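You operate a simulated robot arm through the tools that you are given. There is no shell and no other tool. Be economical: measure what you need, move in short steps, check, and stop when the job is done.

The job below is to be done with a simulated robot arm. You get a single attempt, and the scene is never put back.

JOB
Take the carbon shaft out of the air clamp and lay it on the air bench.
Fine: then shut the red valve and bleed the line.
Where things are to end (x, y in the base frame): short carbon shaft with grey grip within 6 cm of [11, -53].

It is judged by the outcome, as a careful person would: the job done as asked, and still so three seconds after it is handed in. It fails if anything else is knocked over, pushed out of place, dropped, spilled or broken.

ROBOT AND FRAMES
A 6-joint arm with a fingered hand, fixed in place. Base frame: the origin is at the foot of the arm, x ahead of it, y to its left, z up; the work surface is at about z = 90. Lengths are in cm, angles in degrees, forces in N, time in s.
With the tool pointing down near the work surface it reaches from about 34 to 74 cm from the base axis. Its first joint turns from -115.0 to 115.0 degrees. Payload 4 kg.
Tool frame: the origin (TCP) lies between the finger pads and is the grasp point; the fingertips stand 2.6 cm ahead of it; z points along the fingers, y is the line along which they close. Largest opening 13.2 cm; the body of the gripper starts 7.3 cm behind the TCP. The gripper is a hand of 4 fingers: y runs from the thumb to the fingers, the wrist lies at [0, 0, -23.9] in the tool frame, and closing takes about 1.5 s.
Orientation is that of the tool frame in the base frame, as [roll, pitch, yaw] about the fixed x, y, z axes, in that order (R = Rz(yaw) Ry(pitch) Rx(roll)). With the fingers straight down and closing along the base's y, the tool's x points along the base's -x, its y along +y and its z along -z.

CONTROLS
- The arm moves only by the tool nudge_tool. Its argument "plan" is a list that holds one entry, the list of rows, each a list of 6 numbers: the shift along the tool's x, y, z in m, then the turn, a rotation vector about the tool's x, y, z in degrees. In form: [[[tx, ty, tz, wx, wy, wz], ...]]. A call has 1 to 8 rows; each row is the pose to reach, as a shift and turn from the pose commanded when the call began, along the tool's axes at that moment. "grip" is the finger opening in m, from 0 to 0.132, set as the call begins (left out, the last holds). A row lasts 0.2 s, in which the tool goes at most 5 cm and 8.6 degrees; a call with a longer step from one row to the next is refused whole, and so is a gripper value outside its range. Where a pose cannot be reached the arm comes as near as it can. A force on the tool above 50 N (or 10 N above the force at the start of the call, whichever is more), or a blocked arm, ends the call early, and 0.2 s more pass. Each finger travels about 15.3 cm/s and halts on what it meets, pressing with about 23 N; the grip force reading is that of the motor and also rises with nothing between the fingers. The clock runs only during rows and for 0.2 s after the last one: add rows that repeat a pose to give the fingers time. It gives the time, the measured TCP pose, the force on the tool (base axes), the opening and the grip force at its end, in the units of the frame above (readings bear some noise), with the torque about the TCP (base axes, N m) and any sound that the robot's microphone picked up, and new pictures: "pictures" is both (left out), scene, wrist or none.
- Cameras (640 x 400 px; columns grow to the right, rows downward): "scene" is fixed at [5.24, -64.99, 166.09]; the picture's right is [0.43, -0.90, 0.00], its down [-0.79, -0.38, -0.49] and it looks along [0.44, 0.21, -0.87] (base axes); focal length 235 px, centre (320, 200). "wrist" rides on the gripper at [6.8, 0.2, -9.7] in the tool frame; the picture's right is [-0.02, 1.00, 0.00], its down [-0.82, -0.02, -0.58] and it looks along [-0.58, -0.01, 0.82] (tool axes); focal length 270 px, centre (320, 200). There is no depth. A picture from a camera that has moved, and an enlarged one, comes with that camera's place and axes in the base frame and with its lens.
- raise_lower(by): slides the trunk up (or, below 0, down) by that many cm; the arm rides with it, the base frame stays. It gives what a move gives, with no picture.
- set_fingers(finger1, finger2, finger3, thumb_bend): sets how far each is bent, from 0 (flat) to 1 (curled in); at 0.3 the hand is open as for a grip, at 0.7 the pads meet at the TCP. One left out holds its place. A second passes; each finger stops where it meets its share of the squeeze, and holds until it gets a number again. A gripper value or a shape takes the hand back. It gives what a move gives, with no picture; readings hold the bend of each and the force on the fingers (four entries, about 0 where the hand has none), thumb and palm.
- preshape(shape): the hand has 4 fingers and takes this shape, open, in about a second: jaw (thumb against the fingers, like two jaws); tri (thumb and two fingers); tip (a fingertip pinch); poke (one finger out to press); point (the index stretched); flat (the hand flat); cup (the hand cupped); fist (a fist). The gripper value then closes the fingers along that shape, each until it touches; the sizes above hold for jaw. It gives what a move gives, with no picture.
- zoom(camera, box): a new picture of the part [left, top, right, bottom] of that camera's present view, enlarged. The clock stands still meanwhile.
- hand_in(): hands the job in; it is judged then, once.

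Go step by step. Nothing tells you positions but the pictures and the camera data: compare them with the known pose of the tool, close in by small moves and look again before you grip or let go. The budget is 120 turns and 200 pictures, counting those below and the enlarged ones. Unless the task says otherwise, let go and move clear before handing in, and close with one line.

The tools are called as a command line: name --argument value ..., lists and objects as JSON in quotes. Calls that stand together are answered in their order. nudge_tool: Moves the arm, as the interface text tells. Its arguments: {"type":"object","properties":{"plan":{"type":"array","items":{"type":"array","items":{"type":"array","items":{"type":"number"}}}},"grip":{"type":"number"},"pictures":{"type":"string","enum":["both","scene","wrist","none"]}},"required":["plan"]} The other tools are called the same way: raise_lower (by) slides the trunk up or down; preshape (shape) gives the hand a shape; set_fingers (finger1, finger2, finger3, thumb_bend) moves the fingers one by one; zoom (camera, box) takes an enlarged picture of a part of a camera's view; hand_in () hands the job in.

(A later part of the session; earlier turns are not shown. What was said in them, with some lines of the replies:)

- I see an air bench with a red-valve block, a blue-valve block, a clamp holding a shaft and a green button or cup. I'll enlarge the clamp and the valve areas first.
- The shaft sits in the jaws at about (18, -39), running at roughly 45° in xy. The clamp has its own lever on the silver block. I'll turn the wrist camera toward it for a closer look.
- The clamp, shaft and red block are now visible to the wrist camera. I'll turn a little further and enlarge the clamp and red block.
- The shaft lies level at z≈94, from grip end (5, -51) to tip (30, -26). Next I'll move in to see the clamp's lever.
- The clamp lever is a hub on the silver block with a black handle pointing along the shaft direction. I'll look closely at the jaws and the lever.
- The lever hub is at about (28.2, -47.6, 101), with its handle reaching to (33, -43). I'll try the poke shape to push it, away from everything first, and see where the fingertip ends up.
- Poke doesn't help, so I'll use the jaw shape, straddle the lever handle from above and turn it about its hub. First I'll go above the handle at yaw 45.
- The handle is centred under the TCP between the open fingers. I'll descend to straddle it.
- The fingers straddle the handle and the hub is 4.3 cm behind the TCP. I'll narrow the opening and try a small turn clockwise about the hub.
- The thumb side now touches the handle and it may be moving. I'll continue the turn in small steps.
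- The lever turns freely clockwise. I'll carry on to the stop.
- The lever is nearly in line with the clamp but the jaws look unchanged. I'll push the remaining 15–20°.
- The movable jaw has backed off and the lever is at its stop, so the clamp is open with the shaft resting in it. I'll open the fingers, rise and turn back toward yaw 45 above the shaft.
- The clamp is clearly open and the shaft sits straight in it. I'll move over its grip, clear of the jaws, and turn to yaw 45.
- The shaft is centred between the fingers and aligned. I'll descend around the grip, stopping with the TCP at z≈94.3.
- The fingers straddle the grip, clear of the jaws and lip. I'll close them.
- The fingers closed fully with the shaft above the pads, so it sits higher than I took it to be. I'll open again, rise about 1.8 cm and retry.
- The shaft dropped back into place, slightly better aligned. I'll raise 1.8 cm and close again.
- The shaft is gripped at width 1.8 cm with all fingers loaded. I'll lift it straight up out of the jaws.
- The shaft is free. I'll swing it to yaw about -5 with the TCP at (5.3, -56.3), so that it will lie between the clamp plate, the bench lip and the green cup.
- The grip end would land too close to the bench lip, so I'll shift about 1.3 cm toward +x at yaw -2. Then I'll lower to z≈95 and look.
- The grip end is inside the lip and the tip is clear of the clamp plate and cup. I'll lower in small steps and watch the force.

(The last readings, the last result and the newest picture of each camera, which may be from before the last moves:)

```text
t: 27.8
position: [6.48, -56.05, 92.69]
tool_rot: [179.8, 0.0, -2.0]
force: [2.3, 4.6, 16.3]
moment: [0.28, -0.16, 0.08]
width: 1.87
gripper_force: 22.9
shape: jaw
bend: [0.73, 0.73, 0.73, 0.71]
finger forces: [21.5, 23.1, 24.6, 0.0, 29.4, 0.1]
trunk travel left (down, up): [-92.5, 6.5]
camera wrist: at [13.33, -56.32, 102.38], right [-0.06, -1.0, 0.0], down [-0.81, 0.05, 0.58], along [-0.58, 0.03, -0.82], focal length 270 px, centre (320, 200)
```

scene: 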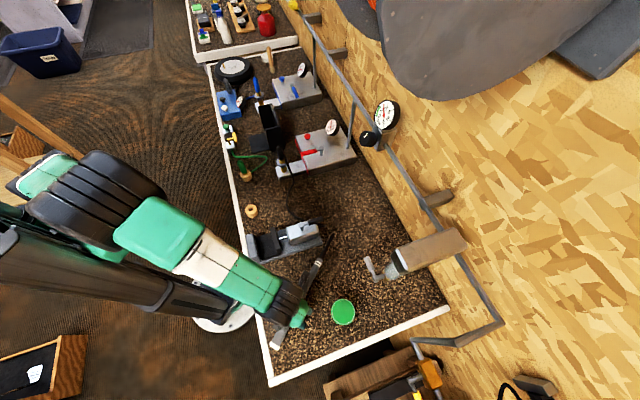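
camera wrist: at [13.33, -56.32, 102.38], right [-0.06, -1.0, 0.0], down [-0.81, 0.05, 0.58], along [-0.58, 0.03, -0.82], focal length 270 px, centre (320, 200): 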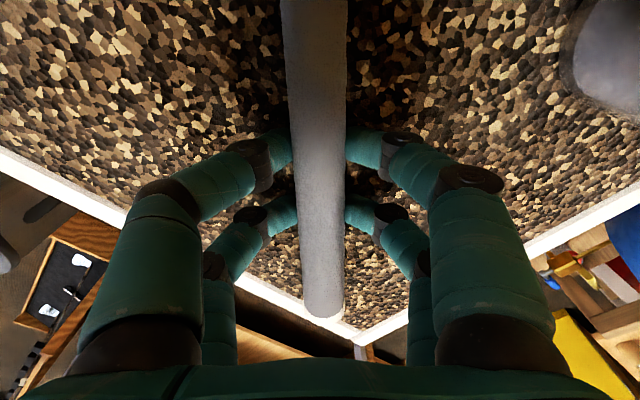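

The fingertips touch the bench and the shaft is about 1 cm above it. I'll back off 2 mm and open a little so it settles between the fingers.

nudge_tool --plan '[[[0, 0, -0.005, 0, 0, 0], [0, 0, -0.005, 0, 0, 0], [0, 0, -0.005, 0, 0, 0], [0, 0, -0.005, 0, 0, 0]]]' --grip 0.024 --pictures "none"

nudge_tool --plan '[[[0, 0, 0, 0, 0, 0], [0, 0, 0, 0, 0, 0], [0, 0, 0, 0, 0, 0]]]' --grip 0.032

```text
t: 28.8
position: [6.44, -55.92, 92.91]
tool_rot: [-180.0, 0.0, -1.8]
force: [-0.4, -0.3, -0.5]
moment: [-0.01, 0.0, 0.02]
width: 2.42
gripper_force: 0.0
shape: jaw
bend: [0.73, 0.73, 0.73, 0.7]
finger forces: [0.1, 0.1, 0.0, 0.0, 0.1, 0.0]
trunk travel left (down, up): [-92.5, 6.5]
```

```text
t: 29.6
position: [6.32, -56.01, 93.01]
tool_rot: [-180.0, 0.1, -1.9]
force: [-0.3, 0.2, 0.2]
moment: [0.03, 0.01, -0.01]
width: 3.15
gripper_force: 0.0
shape: jaw
bend: [0.73, 0.73, 0.73, 0.7]
finger forces: [0.1, 0.0, 0.0, 0.0, 0.0, 0.1]
trunk travel left (down, up): [-92.5, 6.5]
camera wrist: at [13.2, -56.43, 102.68], right [-0.06, -1.0, 0.0], down [-0.81, 0.05, 0.58], along [-0.58, 0.03, -0.82], focal length 270 px, centre (320, 200)
```

scene: 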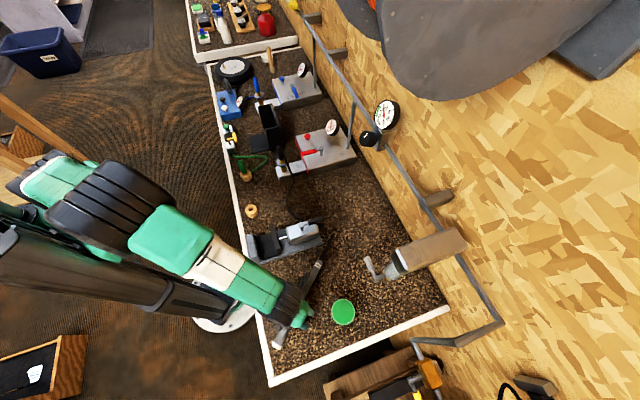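
wrist: 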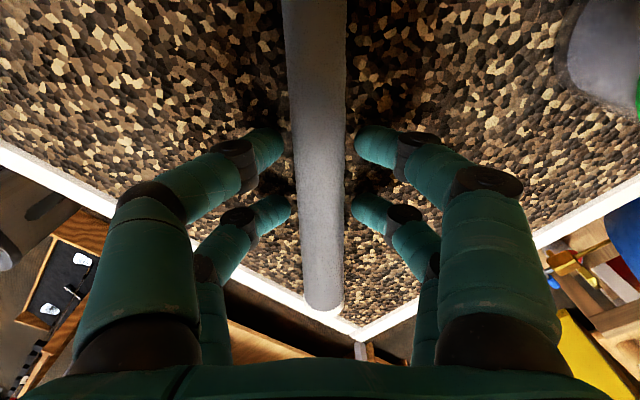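

The shaft has settled between the fingers without rolling. I'll open a bit more and rise straight up.

nudge_tool --plan '[[[0, 0, 0, 0, 0, 0], [0, 0, 0, 0, 0, 0], [0, 0, -0.02, 0, 0, 0], [0, 0, -0.05, 0, 0, 0], [0, 0, -0.09, 0, 0, 0], [0, 0, -0.13, 0, 0, 0], [0, 0, -0.17, 0, 0, 0], [0, 0, -0.2, 0, 0, 0]]]' --grip 0.05

zoom --camera "scene" --box '[220, 190, 380, 390]'

```text
t: 31.4
position: [6.64, -55.93, 112.91]
tool_rot: [-179.9, 0.0, -1.9]
force: [-0.5, 0.3, -0.2]
moment: [-0.02, 0.0, 0.03]
width: 4.98
gripper_force: 0.1
shape: jaw
bend: [0.73, 0.73, 0.73, 0.7]
finger forces: [0.0, 0.0, 0.0, 0.0, 0.0, 0.1]
trunk travel left (down, up): [-92.5, 6.5]
camera wrist: at [13.38, -56.32, 122.66], right [-0.06, -1.0, 0.0], down [-0.81, 0.05, 0.58], along [-0.58, 0.03, -0.82], focal length 270 px, centre (320, 200)
```

scene: 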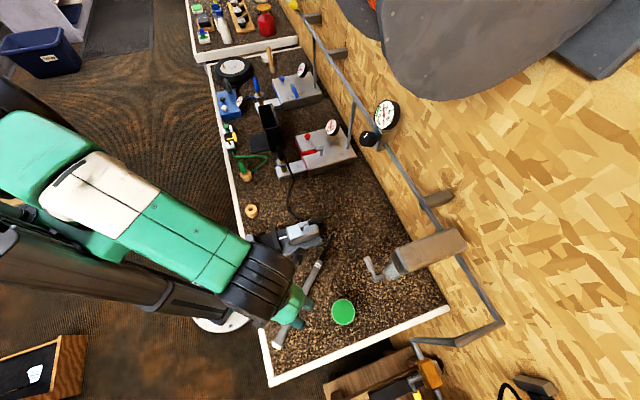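
wrist: 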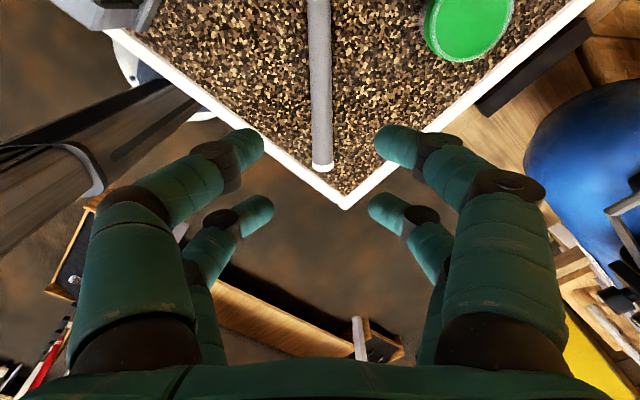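

```text
2.00 times, centred on (300, 290) of scene
camera zoom: at [5.24, -64.99, 166.09], right [0.43, -0.9, 0.0], down [-0.79, -0.38, -0.49], along [0.44, 0.21, -0.87], focal length 469 px, centre (360, 20)
```

zoom: 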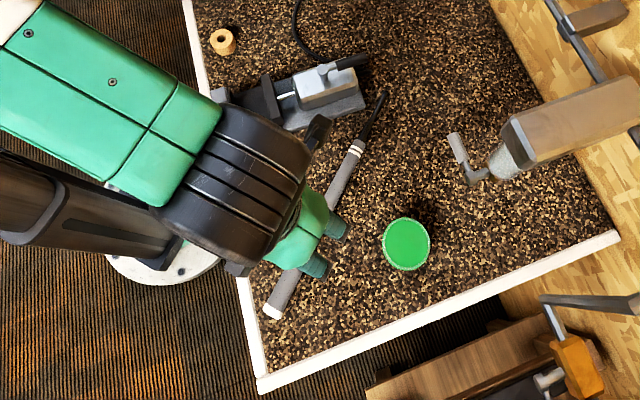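

The shaft lies on the bench with its centre at about (14, -56) and grip centre at about (9, -56), within tolerance. The red lever's hub is at about (59.3, -39.7, 98.5), its handle pointing to the bench front. I'll travel there, turning to yaw -45.

nudge_tool --plan '[[[0.01, -0.005, -0.03, 0, 0, 5], [0.05, -0.027, -0.05, 0, 0, 10], [0.091, -0.05, -0.06, 0, 0, 15], [0.132, -0.073, -0.07, 0, 0, 21], [0.173, -0.096, -0.08, 0, 0, 27], [0.214, -0.118, -0.08, 0, 0, 33], [0.255, -0.14, -0.08, 0, 0, 38], [0.296, -0.163, -0.08, 0, 0, 43]]]' --pictures "none"

```text
t: 33.2
position: [36.65, -40.48, 120.9]
tool_rot: [-180.0, 0.0, -45.0]
force: [-0.2, 0.2, 0.7]
moment: [-0.01, 0.01, 0.03]
width: 4.97
gripper_force: 0.1
shape: jaw
bend: [0.73, 0.73, 0.73, 0.7]
finger forces: [0.0, 0.0, 0.0, 0.0, 0.1, 0.0]
trunk travel left (down, up): [-92.5, 6.5]
```

nudge_tool --plan '[[[0.016, -0.039, 0, 0, 0, 0], [0.032, -0.078, 0, 0, 0, 0], [0.048, -0.117, 0, 0, 0, 0], [0.063, -0.155, 0, 0, 0, 0]]]'

zoom --camera "scene" --box '[250, 80, 410, 190]'

```text
t: 34.2
position: [52.03, -33.97, 120.65]
tool_rot: [179.9, 0.0, -45.0]
force: [0.2, 0.3, -0.5]
moment: [0.0, -0.02, -0.01]
width: 4.98
gripper_force: 0.0
shape: jaw
bend: [0.73, 0.73, 0.73, 0.7]
finger forces: [0.1, 0.0, 0.0, 0.0, 0.1, 0.1]
trunk travel left (down, up): [-92.5, 6.5]
camera wrist: at [56.74, -39.06, 130.4], right [-0.72, -0.69, 0.0], down [-0.56, 0.59, 0.58], along [-0.4, 0.42, -0.82], focal length 270 px, centre (320, 200)
```

scene: 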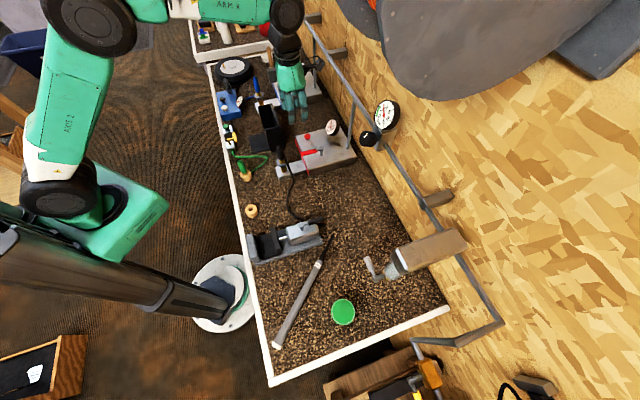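
wrist: 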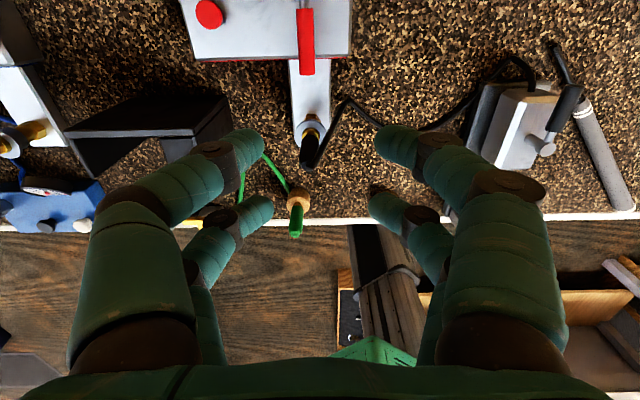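

```text
3.64 times, centred on (330, 135) of scene
camera zoom: at [5.24, -64.99, 166.09], right [0.43, -0.9, 0.0], down [-0.79, -0.38, -0.49], along [0.44, 0.21, -0.87], focal length 853 px, centre (284, 436)
```

zoom: 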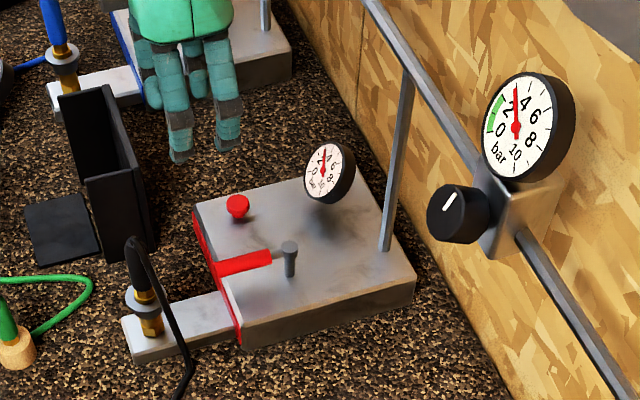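

Gauges read about 3 bar. The handle runs from (53.9, -34) to the hub at (59.6, -39.6). I'll move above its middle and go lower.

nudge_tool --plan '[[[0.023, -0.007, 0.02, 0, 0, 0], [0.0467, -0.014, 0.04, 0, 0, 0], [0.0467, -0.014, 0.08, 0, 0, 0], [0.0467, -0.014, 0.11, 0, 0, 0]]]'

```text
t: 35.2
position: [56.47, -36.25, 110.05]
tool_rot: [-179.9, 0.0, -44.9]
force: [0.4, -0.2, 0.4]
moment: [0.01, 0.02, 0.01]
width: 4.96
gripper_force: 0.1
shape: jaw
bend: [0.73, 0.73, 0.73, 0.7]
finger forces: [0.1, 0.0, 0.0, 0.0, 0.1, 0.0]
trunk travel left (down, up): [-92.5, 6.5]
camera wrist: at [61.1, -41.38, 119.69], right [-0.72, -0.69, 0.0], down [-0.56, 0.59, 0.58], along [-0.4, 0.42, -0.82], focal length 270 px, centre (320, 200)
```

scene: 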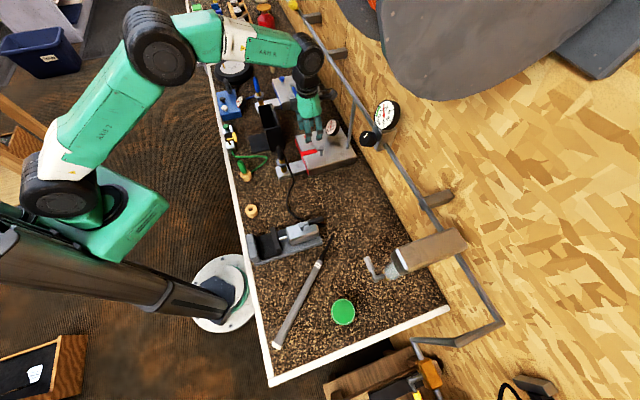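
wrist: 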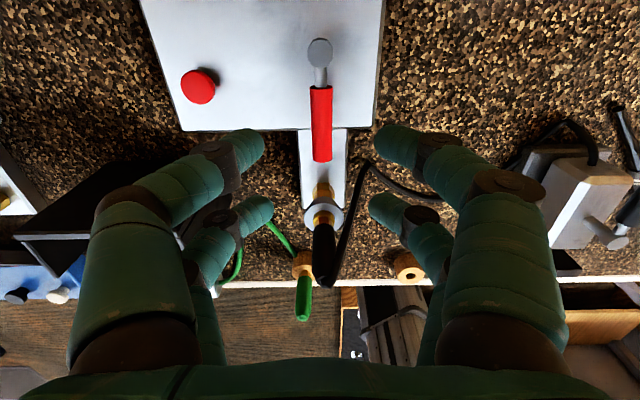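

The handle is centred and the hub is 4.6 cm ahead of the TCP. The hose arches nearby, so I'll shift 0.8 cm toward the hub, narrow the fingers and descend.

nudge_tool --plan '[[[0.008, 0, 0.02, 0, 0, 0], [0.008, 0, 0.05, 0, 0, 0], [0.008, 0, 0.075, 0, 0, 0], [0.008, 0, 0.095, 0, 0, 0], [0.008, 0, 0.103, 0, 0, 0]]]' --grip 0.038

```text
t: 36.4
position: [56.71, -36.95, 99.7]
tool_rot: [179.8, 0.1, -45.0]
force: [-0.5, 0.3, -0.2]
moment: [0.03, 0.01, 0.01]
width: 3.85
gripper_force: 0.0
shape: jaw
bend: [0.73, 0.73, 0.73, 0.7]
finger forces: [0.0, 0.0, 0.0, 0.0, 0.0, 0.1]
trunk travel left (down, up): [-92.5, 6.5]
camera wrist: at [61.48, -41.97, 109.38], right [-0.72, -0.69, 0.0], down [-0.56, 0.59, 0.58], along [-0.4, 0.42, -0.82], focal length 270 px, centre (320, 200)
```

scene: 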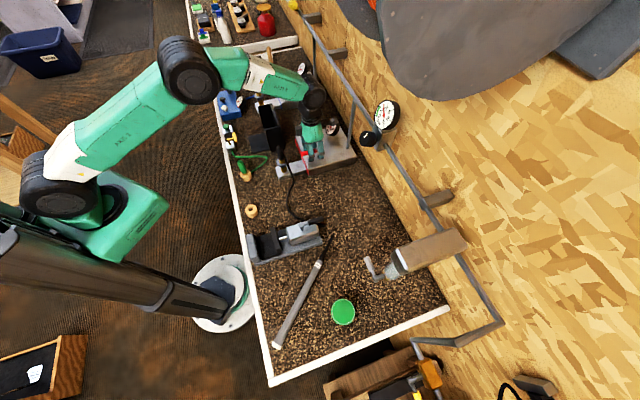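
wrist: 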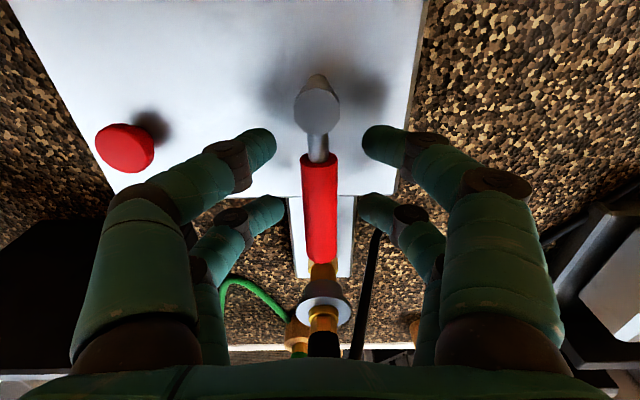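

The fingers straddle the red handle. I'll try turning it counter-clockwise, toward the orientation the shut blue lever has.

nudge_tool --plan '[[[0.0004, 0.0056, 0, 0, 0, -8], [0.0016, 0.011, 0, 0, 0, -16], [0.0035, 0.0163, 0, 0, 0, -24], [0.0061, 0.0212, 0, 0, 0, -32]]]' --pictures "wrist"

```text
t: 37.4
position: [55.83, -38.98, 99.65]
tool_rot: [180.0, -0.1, -12.9]
force: [-0.2, 1.3, -0.2]
moment: [0.01, 0.01, -0.01]
width: 3.87
gripper_force: 0.1
shape: jaw
bend: [0.73, 0.73, 0.73, 0.7]
finger forces: [0.0, 0.0, 0.6, 0.0, 0.0, 0.0]
trunk travel left (down, up): [-92.5, 6.5]
camera wrist: at [62.41, -40.67, 109.36], right [-0.25, -0.97, 0.0], down [-0.79, 0.2, 0.58], along [-0.56, 0.14, -0.82], focal length 270 px, centre (320, 200)
```

wrist: 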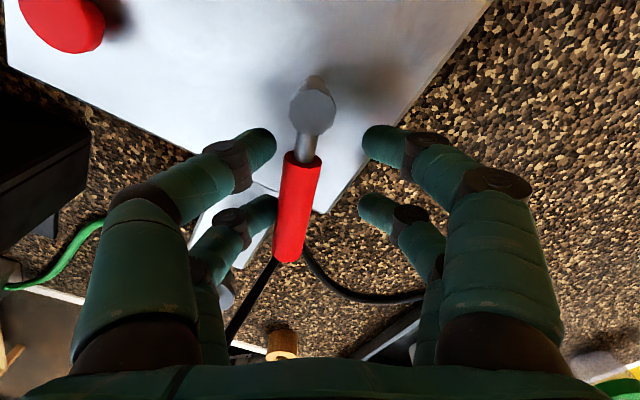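

It's turning freely that way. I'll continue.

nudge_tool --plan '[[[0.0004, 0.0056, 0, 0, 0, -8], [0.0016, 0.011, 0, 0, 0, -16], [0.0035, 0.0163, 0, 0, 0, -24], [0.0061, 0.0212, 0, 0, 0, -32], [0.0094, 0.0257, 0, 0, 0, -40], [0.0132, 0.0297, 0, 0, 0, -48], [0.0176, 0.0332, 0, 0, 0, -56]]]'

```text
t: 39.0
position: [56.8, -42.57, 99.52]
tool_rot: [180.0, 0.0, 43.3]
force: [0.6, 1.2, -1.0]
moment: [0.01, -0.02, -0.04]
width: 3.84
gripper_force: 0.2
shape: jaw
bend: [0.73, 0.73, 0.73, 0.7]
finger forces: [0.0, 0.0, 0.8, 0.0, 0.0, 0.0]
trunk travel left (down, up): [-92.5, 6.5]
camera wrist: at [61.89, -37.99, 109.32], right [0.67, -0.75, 0.0], down [-0.61, -0.54, 0.58], along [-0.43, -0.38, -0.82], focal length 270 px, centre (320, 200)
```

scene: 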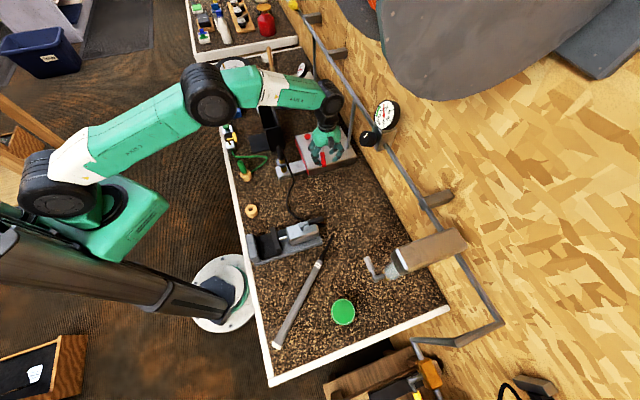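
wrist: 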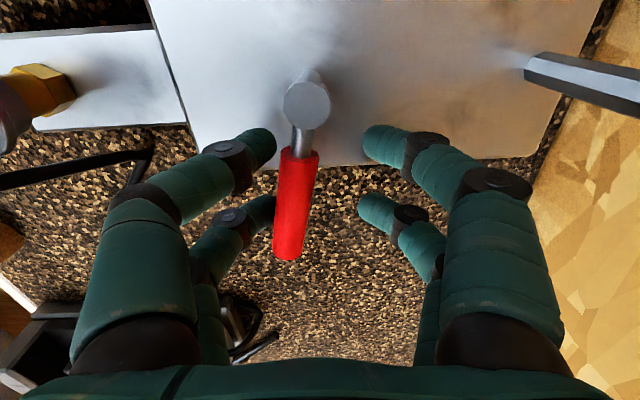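

The handle is about 75° round. I'll push the last part to the stop with a little less wrist turn, since the rod is on that side.

nudge_tool --plan '[[[0.0004, 0.0056, 0, 0, 0, -6], [0.0014, 0.0105, 0, 0, 0, -11], [0.0024, 0.0137, 0, 0, 0, -14], [0.0035, 0.016, 0, 0, 0, -16]]]'

zoom --camera "scene" --box '[250, 80, 410, 190]'

```text
t: 40.0
position: [58.3, -43.37, 99.68]
tool_rot: [180.0, -0.1, 59.1]
force: [-0.6, 2.1, -1.0]
moment: [0.02, -0.03, -0.04]
width: 2.52
gripper_force: 0.1
shape: jaw
bend: [0.63, 0.63, 0.73, 0.7]
finger forces: [0.1, 0.0, 1.2, 0.1, 1.7, 0.0]
trunk travel left (down, up): [-92.5, 6.5]
camera wrist: at [61.82, -37.71, 109.39], right [0.84, -0.53, 0.0], down [-0.44, -0.69, 0.58], along [-0.31, -0.49, -0.82], focal length 270 px, centre (320, 200)
```

scene: 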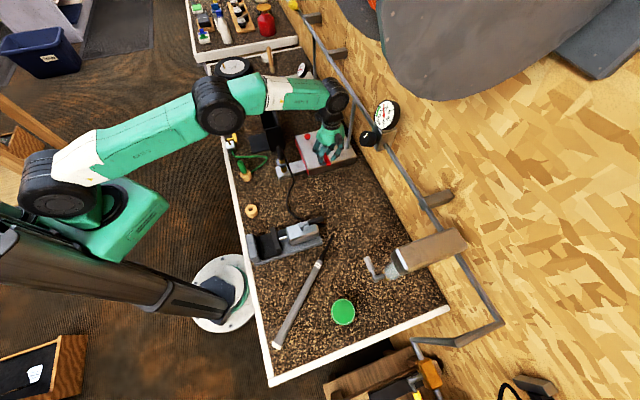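
wrist: 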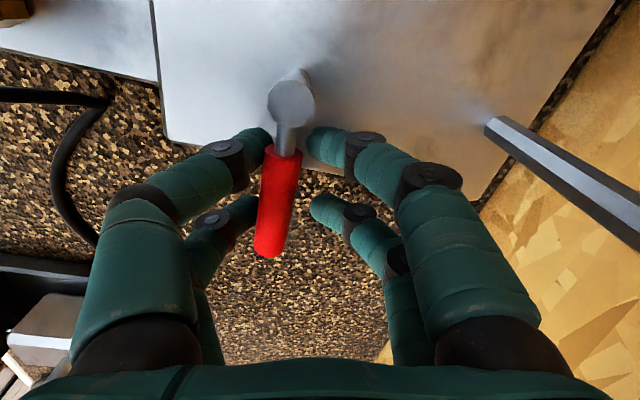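

```text
3.64 times, centred on (330, 135) of scene
camera zoom: at [5.24, -64.99, 166.09], right [0.43, -0.9, 0.0], down [-0.79, -0.38, -0.49], along [0.44, 0.21, -0.87], focal length 853 px, centre (284, 436)
```

zoom: 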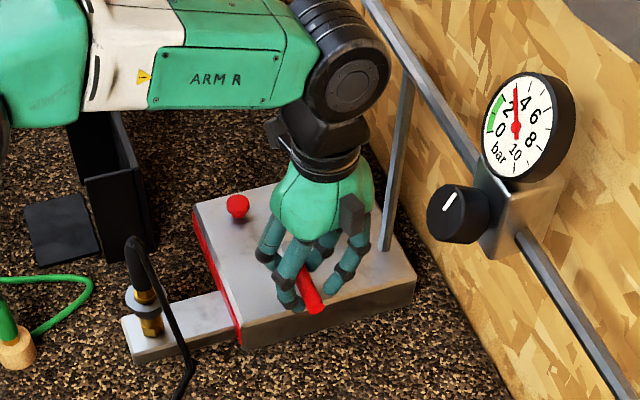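

The handle now points perpendicular to the line, about 90° from where it began. I'll give one small extra push to confirm it is at its stop.

nudge_tool --plan '[[[0.0003, 0.003, 0, 0, 0, -3], [0.0006, 0.006, 0, 0, 0, -5], [0.0006, 0.006, 0, 0, 0, -5]]]' --pictures "wrist"

```text
t: 40.8
position: [58.42, -43.54, 99.45]
tool_rot: [-179.3, -0.1, 64.2]
force: [-22.1, 18.5, -19.1]
moment: [0.17, -0.16, -0.62]
width: 2.25
gripper_force: 23.5
shape: jaw
bend: [0.65, 0.68, 0.73, 0.71]
finger forces: [17.2, 11.0, 26.8, 0.1, 25.8, 0.1]
trunk travel left (down, up): [-92.5, 6.5]
camera wrist: at [61.64, -37.44, 109.22], right [0.89, -0.46, -0.01], down [-0.37, -0.73, 0.58], along [-0.27, -0.51, -0.82], focal length 270 px, centre (320, 200)
```

wrist: 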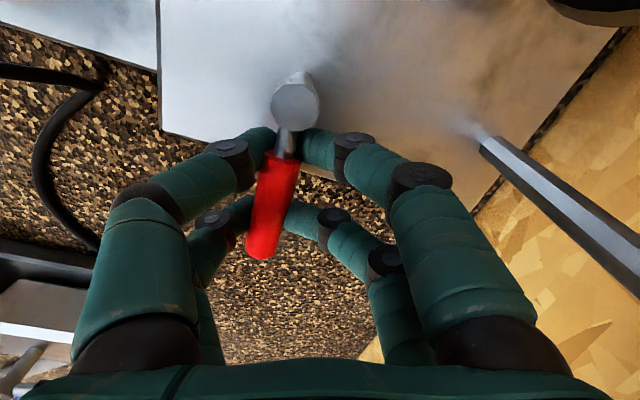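

The handle is firmly at its stop, so the valve is shut. I'll back off, open and rise.

nudge_tool --plan '[[[0, -0.007, 0, 0, 0, 3], [0, -0.012, 0, 0, 0, 5], [0, -0.012, -0.02, 0, 0, 5], [0, -0.012, -0.06, 0, 0, 5], [0, -0.012, -0.1, 0, 0, 5]]]' --grip 0.05

zoom --camera "scene" --box '[250, 80, 410, 190]'

```text
t: 42.0
position: [57.52, -43.14, 109.91]
tool_rot: [180.0, 0.0, 59.0]
force: [0.5, -0.4, 0.4]
moment: [-0.02, 0.04, -0.01]
width: 4.96
gripper_force: 0.1
shape: jaw
bend: [0.74, 0.73, 0.73, 0.7]
finger forces: [0.0, 0.0, 0.0, 0.1, 0.1, 0.1]
trunk travel left (down, up): [-92.5, 6.5]
camera wrist: at [61.24, -37.43, 119.57], right [0.84, -0.54, 0.0], down [-0.44, -0.69, 0.58], along [-0.31, -0.49, -0.82], focal length 270 px, centre (320, 200)
```

scene: 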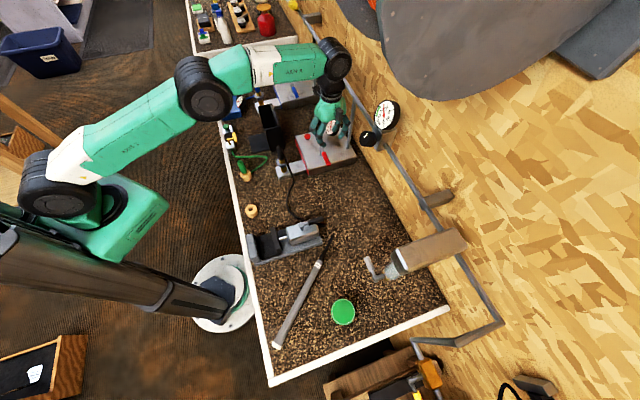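
wrist: 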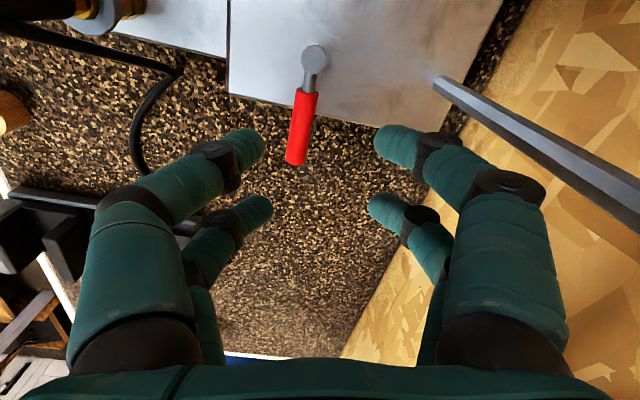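

```text
3.64 times, centred on (330, 135) of scene
camera zoom: at [5.24, -64.99, 166.09], right [0.43, -0.9, 0.0], down [-0.79, -0.38, -0.49], along [0.44, 0.21, -0.87], focal length 853 px, centre (284, 436)
```

zoom: 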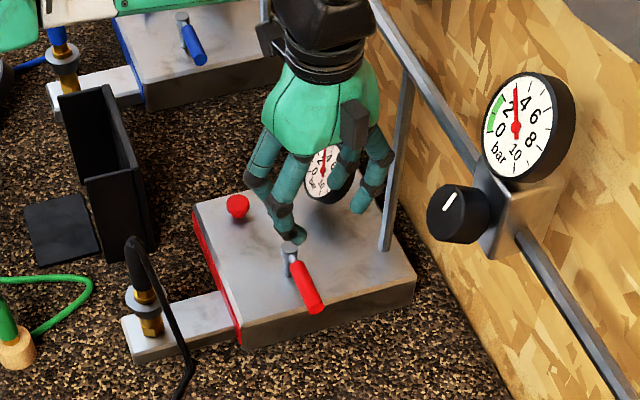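

The red lever is now perpendicular (shut), while the gauge on the block still shows pressure. The red bleed button is at about (64.3, -31.1, 97). I'll go over it with closed fingers at yaw 135, camera away from the gauge.

nudge_tool --plan '[[[0, 0, -0.03, 0, 0, -8], [0.015, -0.003, -0.05, 0, 0, -16], [0.04, -0.007, -0.05, 0, 0, -24], [0.065, -0.012, -0.05, 0, 0, -32], [0.09, -0.016, -0.05, 0, 0, -40], [0.115, -0.02, -0.05, 0, 0, -48], [0.135, -0.024, -0.05, 0, 0, -56], [0.143, -0.0255, -0.05, 0, 0, -64]]]' --grip 0.0 --pictures "none"

nudge_tool --plan '[[[0, 0, 0.02, 0, 0, -6], [0, 0, 0.05, 0, 0, -12]]]'

```text
t: 43.8
position: [62.7, -29.47, 114.53]
tool_rot: [-180.0, -0.1, 123.2]
force: [0.0, 0.5, -0.3]
moment: [-0.03, 0.0, 0.01]
width: 0.0
gripper_force: 23.3
shape: jaw
bend: [0.63, 0.63, 0.64, 0.7]
finger forces: [0.1, 0.0, 0.0, 0.0, 0.0, 0.0]
trunk travel left (down, up): [-92.5, 6.5]
```

```text
t: 44.4
position: [62.79, -29.71, 109.52]
tool_rot: [-180.0, 0.0, 135.2]
force: [-0.1, 0.6, 0.2]
moment: [-0.03, -0.01, 0.05]
width: 0.01
gripper_force: 23.1
shape: jaw
bend: [0.63, 0.63, 0.64, 0.7]
finger forces: [0.1, 0.0, 0.0, 0.0, 0.1, 0.1]
trunk travel left (down, up): [-92.5, 6.5]
camera wrist: at [58.05, -24.71, 119.28], right [0.72, 0.69, 0.0], down [0.56, -0.59, 0.58], along [0.4, -0.42, -0.82], focal length 270 px, centre (320, 200)
```

scene: 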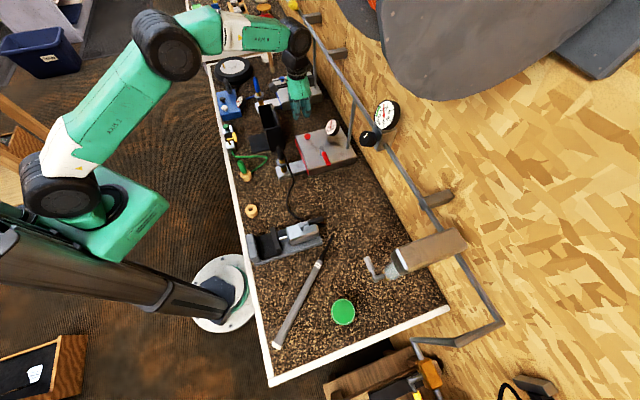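
wrist: 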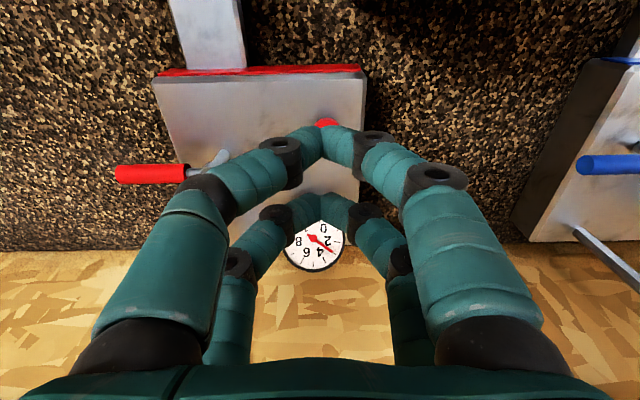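

The button lies under the rear finger pair. I'll descend close to it and look.

nudge_tool --plan '[[[0, 0.001, 0.04, 0, 0, 0], [0, 0.001, 0.07, 0, 0, 0], [0, 0.001, 0.09, 0, 0, 0]]]' --pictures "wrist"

zoom --camera "scene" --box '[270, 90, 370, 170]'

```text
t: 45.2
position: [62.76, -29.7, 100.25]
tool_rot: [-179.9, 0.0, 135.1]
force: [0.0, 0.0, 0.2]
moment: [0.0, -0.01, 0.01]
width: 0.0
gripper_force: 23.2
shape: jaw
bend: [0.63, 0.63, 0.64, 0.7]
finger forces: [0.0, 0.1, 0.0, 0.0, 0.0, 0.1]
trunk travel left (down, up): [-92.5, 6.5]
camera wrist: at [58.06, -24.73, 110.0], right [0.72, 0.69, 0.0], down [0.56, -0.59, 0.58], along [0.4, -0.42, -0.82], focal length 270 px, centre (320, 200)
```

wrist: 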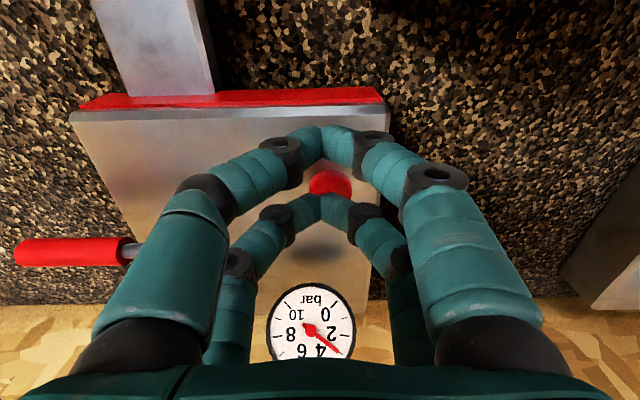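

```text
5.00 times, centred on (320, 130) of scene
camera zoom: at [5.24, -64.99, 166.09], right [0.43, -0.9, 0.0], down [-0.79, -0.38, -0.49], along [0.44, 0.21, -0.87], focal length 1174 px, centre (320, 550)
```

zoom: 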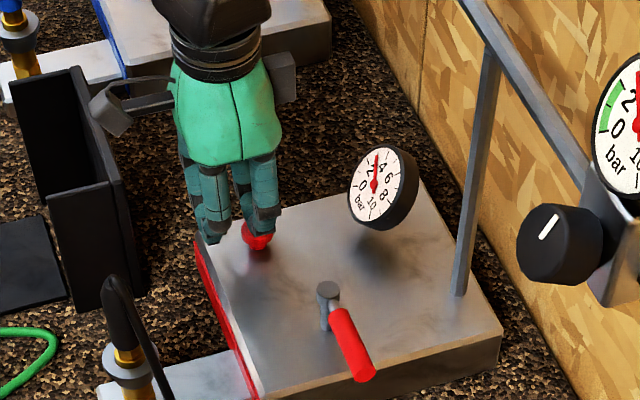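

The button is slightly ahead of the rear pair and to the right. I'll correct by 0.5 cm and press gently.

nudge_tool --plan '[[[0.006, 0.004, 0, 0, 0, 0], [0.006, 0.004, 0.006, 0, 0, 0], [0.006, 0.004, 0.01, 0, 0, 0], [0.006, 0.004, 0.013, 0, 0, 0]]]' --pictures "wrist"

```text
t: 46.2
position: [62.71, -29.0, 99.35]
tool_rot: [-180.0, 0.1, 135.1]
force: [0.4, 0.0, 2.1]
moment: [-0.04, -0.04, 0.01]
width: 0.0
gripper_force: 23.0
shape: jaw
bend: [0.63, 0.64, 0.64, 0.7]
finger forces: [0.0, 0.0, 0.0, 0.0, 0.0, 0.0]
trunk travel left (down, up): [-92.5, 6.5]
camera wrist: at [57.97, -23.98, 109.02], right [0.72, 0.69, 0.0], down [0.56, -0.59, 0.58], along [0.4, -0.42, -0.82], focal length 270 px, centre (320, 200)
```

wrist: 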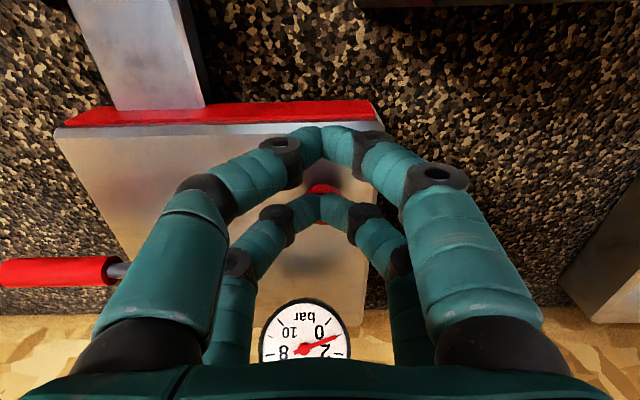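

The gauge is falling already. I'll press a little more and hold.

nudge_tool --plan '[[[0, 0, 0.002, 0, 0, 0], [0, 0, 0.003, 0, 0, 0], [0, 0, 0.003, 0, 0, 0], [0, 0, 0.003, 0, 0, 0], [0, 0, 0.003, 0, 0, 0], [0, 0, 0.003, 0, 0, 0], [0, 0, 0.003, 0, 0, 0], [0, 0, 0.003, 0, 0, 0]]]' --pictures "wrist"

zoom --camera "wrist" --box '[240, 280, 380, 367]'

```text
t: 48.0
position: [62.77, -28.89, 99.08]
tool_rot: [180.0, 0.0, 135.0]
force: [-1.2, 1.7, 3.7]
moment: [-0.05, -0.05, 0.01]
width: 0.01
gripper_force: 23.4
shape: jaw
bend: [0.63, 0.64, 0.64, 0.7]
finger forces: [0.1, 0.0, 0.1, 0.1, 0.0, 0.0]
trunk travel left (down, up): [-92.5, 6.5]
camera wrist: at [57.97, -23.98, 108.72], right [0.72, 0.69, 0.0], down [0.56, -0.59, 0.58], along [0.4, -0.42, -0.82], focal length 270 px, centre (320, 200)
```

wrist: 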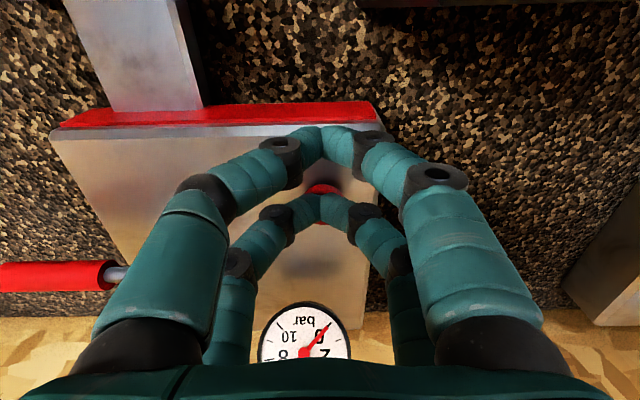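

```text
4.57 times, centred on (310, 324) of wrist
camera zoom: at [57.97, -23.98, 108.72], right [0.72, 0.69, 0.0], down [0.56, -0.59, 0.58], along [0.4, -0.42, -0.82], focal length 1236 px, centre (366, -365)
```

zoom: 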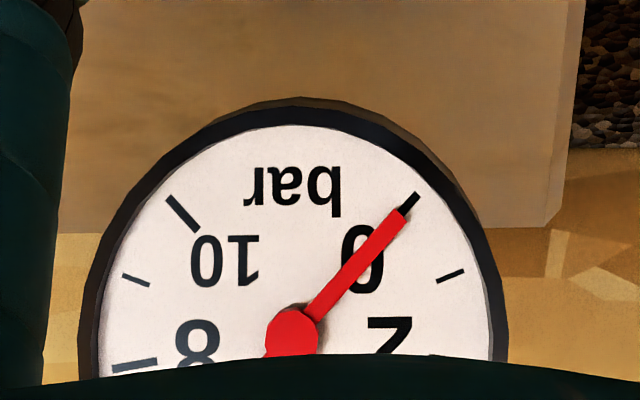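

The gauge reads zero. I'll hold one more second, then rise clear and check the whole scene.

nudge_tool --plan '[[[0, 0, 0, 0, 0, 0], [0, 0, 0, 0, 0, 0], [0, 0, 0, 0, 0, 0], [0, 0, -0.02, 0, 0, 0], [0, 0, -0.06, 0, 0, 0], [0, 0, -0.1, 0, 0, 0], [-0.0, 0, -0.14, 0, 0, 0], [0, 0, -0.18, 0, 0, 0]]]' --pictures "none"

nudge_tool --plan '[[[0.03, 0, 0, 0, 0, 0], [0.07, -0.02, 0, 0, 0, 0], [0.11, -0.04, 0, 0, 0, 0], [0.15, -0.06, 0, 0, 0, 0]]]'

zoom --camera "scene" --box '[250, 80, 410, 190]'

zoom --camera "scene" --box '[220, 190, 380, 390]'

```text
t: 49.8
position: [62.68, -28.55, 117.04]
tool_rot: [180.0, 0.0, 135.1]
force: [0.2, -0.1, -0.3]
moment: [-0.01, 0.01, 0.0]
width: 0.0
gripper_force: 23.1
shape: jaw
bend: [0.63, 0.64, 0.64, 0.7]
finger forces: [0.0, 0.0, 0.1, 0.0, 0.1, 0.1]
trunk travel left (down, up): [-92.5, 6.5]
```

```text
t: 50.8
position: [48.02, -22.28, 117.0]
tool_rot: [-180.0, 0.1, 135.1]
force: [-0.8, 0.3, -1.3]
moment: [-0.03, -0.01, 0.0]
width: 0.01
gripper_force: 23.4
shape: jaw
bend: [0.63, 0.64, 0.64, 0.7]
finger forces: [0.1, 0.0, 0.0, 0.0, 0.0, 0.0]
trunk travel left (down, up): [-92.5, 6.5]
camera wrist: at [43.19, -17.36, 126.65], right [0.72, 0.69, 0.0], down [0.56, -0.59, 0.58], along [0.4, -0.42, -0.82], focal length 270 px, centre (320, 200)
```

scene: 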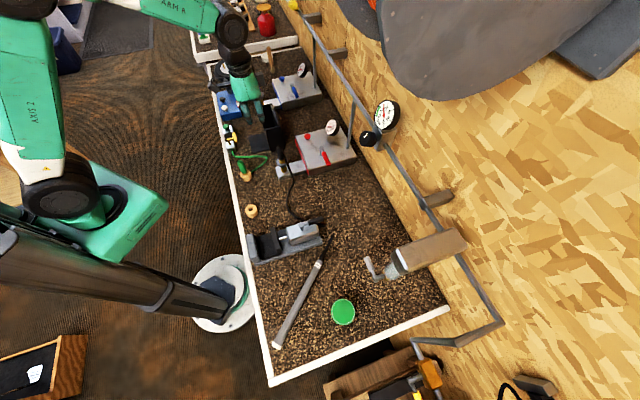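
wrist: 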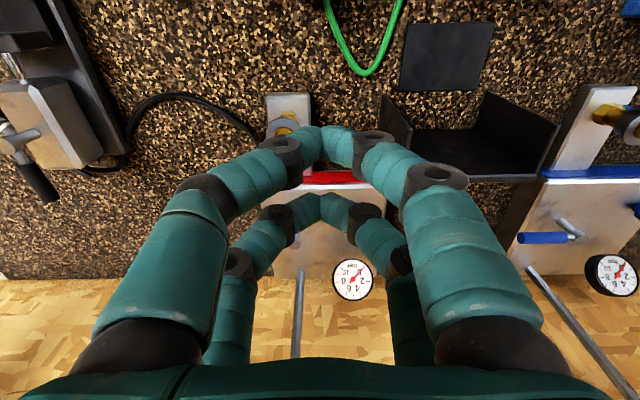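

```text
3.64 times, centred on (330, 135) of scene
camera zoom: at [5.24, -64.99, 166.09], right [0.43, -0.9, 0.0], down [-0.79, -0.38, -0.49], along [0.44, 0.21, -0.87], focal length 853 px, centre (284, 436)
```

zoom: 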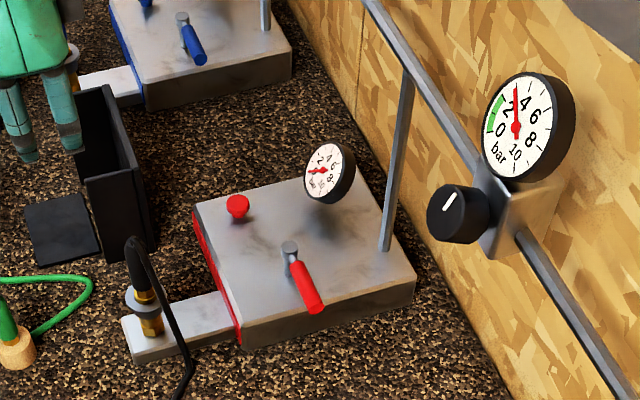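

```text
2.00 times, centred on (300, 290) of scene
camera zoom: at [5.24, -64.99, 166.09], right [0.43, -0.9, 0.0], down [-0.79, -0.38, -0.49], along [0.44, 0.21, -0.87], focal length 469 px, centre (360, 20)
```

zoom: 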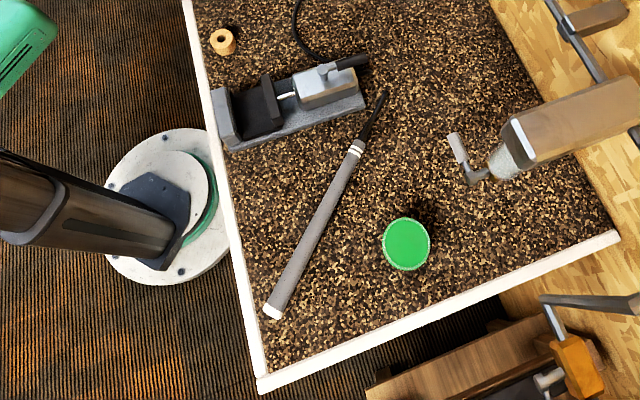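

The shaft lies still on the bench near the target, the red valve is shut, its gauge reads zero, and nothing else has moved. The arm is clear, so I'll hand in.

hand_in

```text
The job is handed in.
```

The job is handed in: the carbon shaft is out of the clamp and lying on the air bench with its centre about 5 cm from [11, -53], the red valve is shut, and the line is bled to zero.
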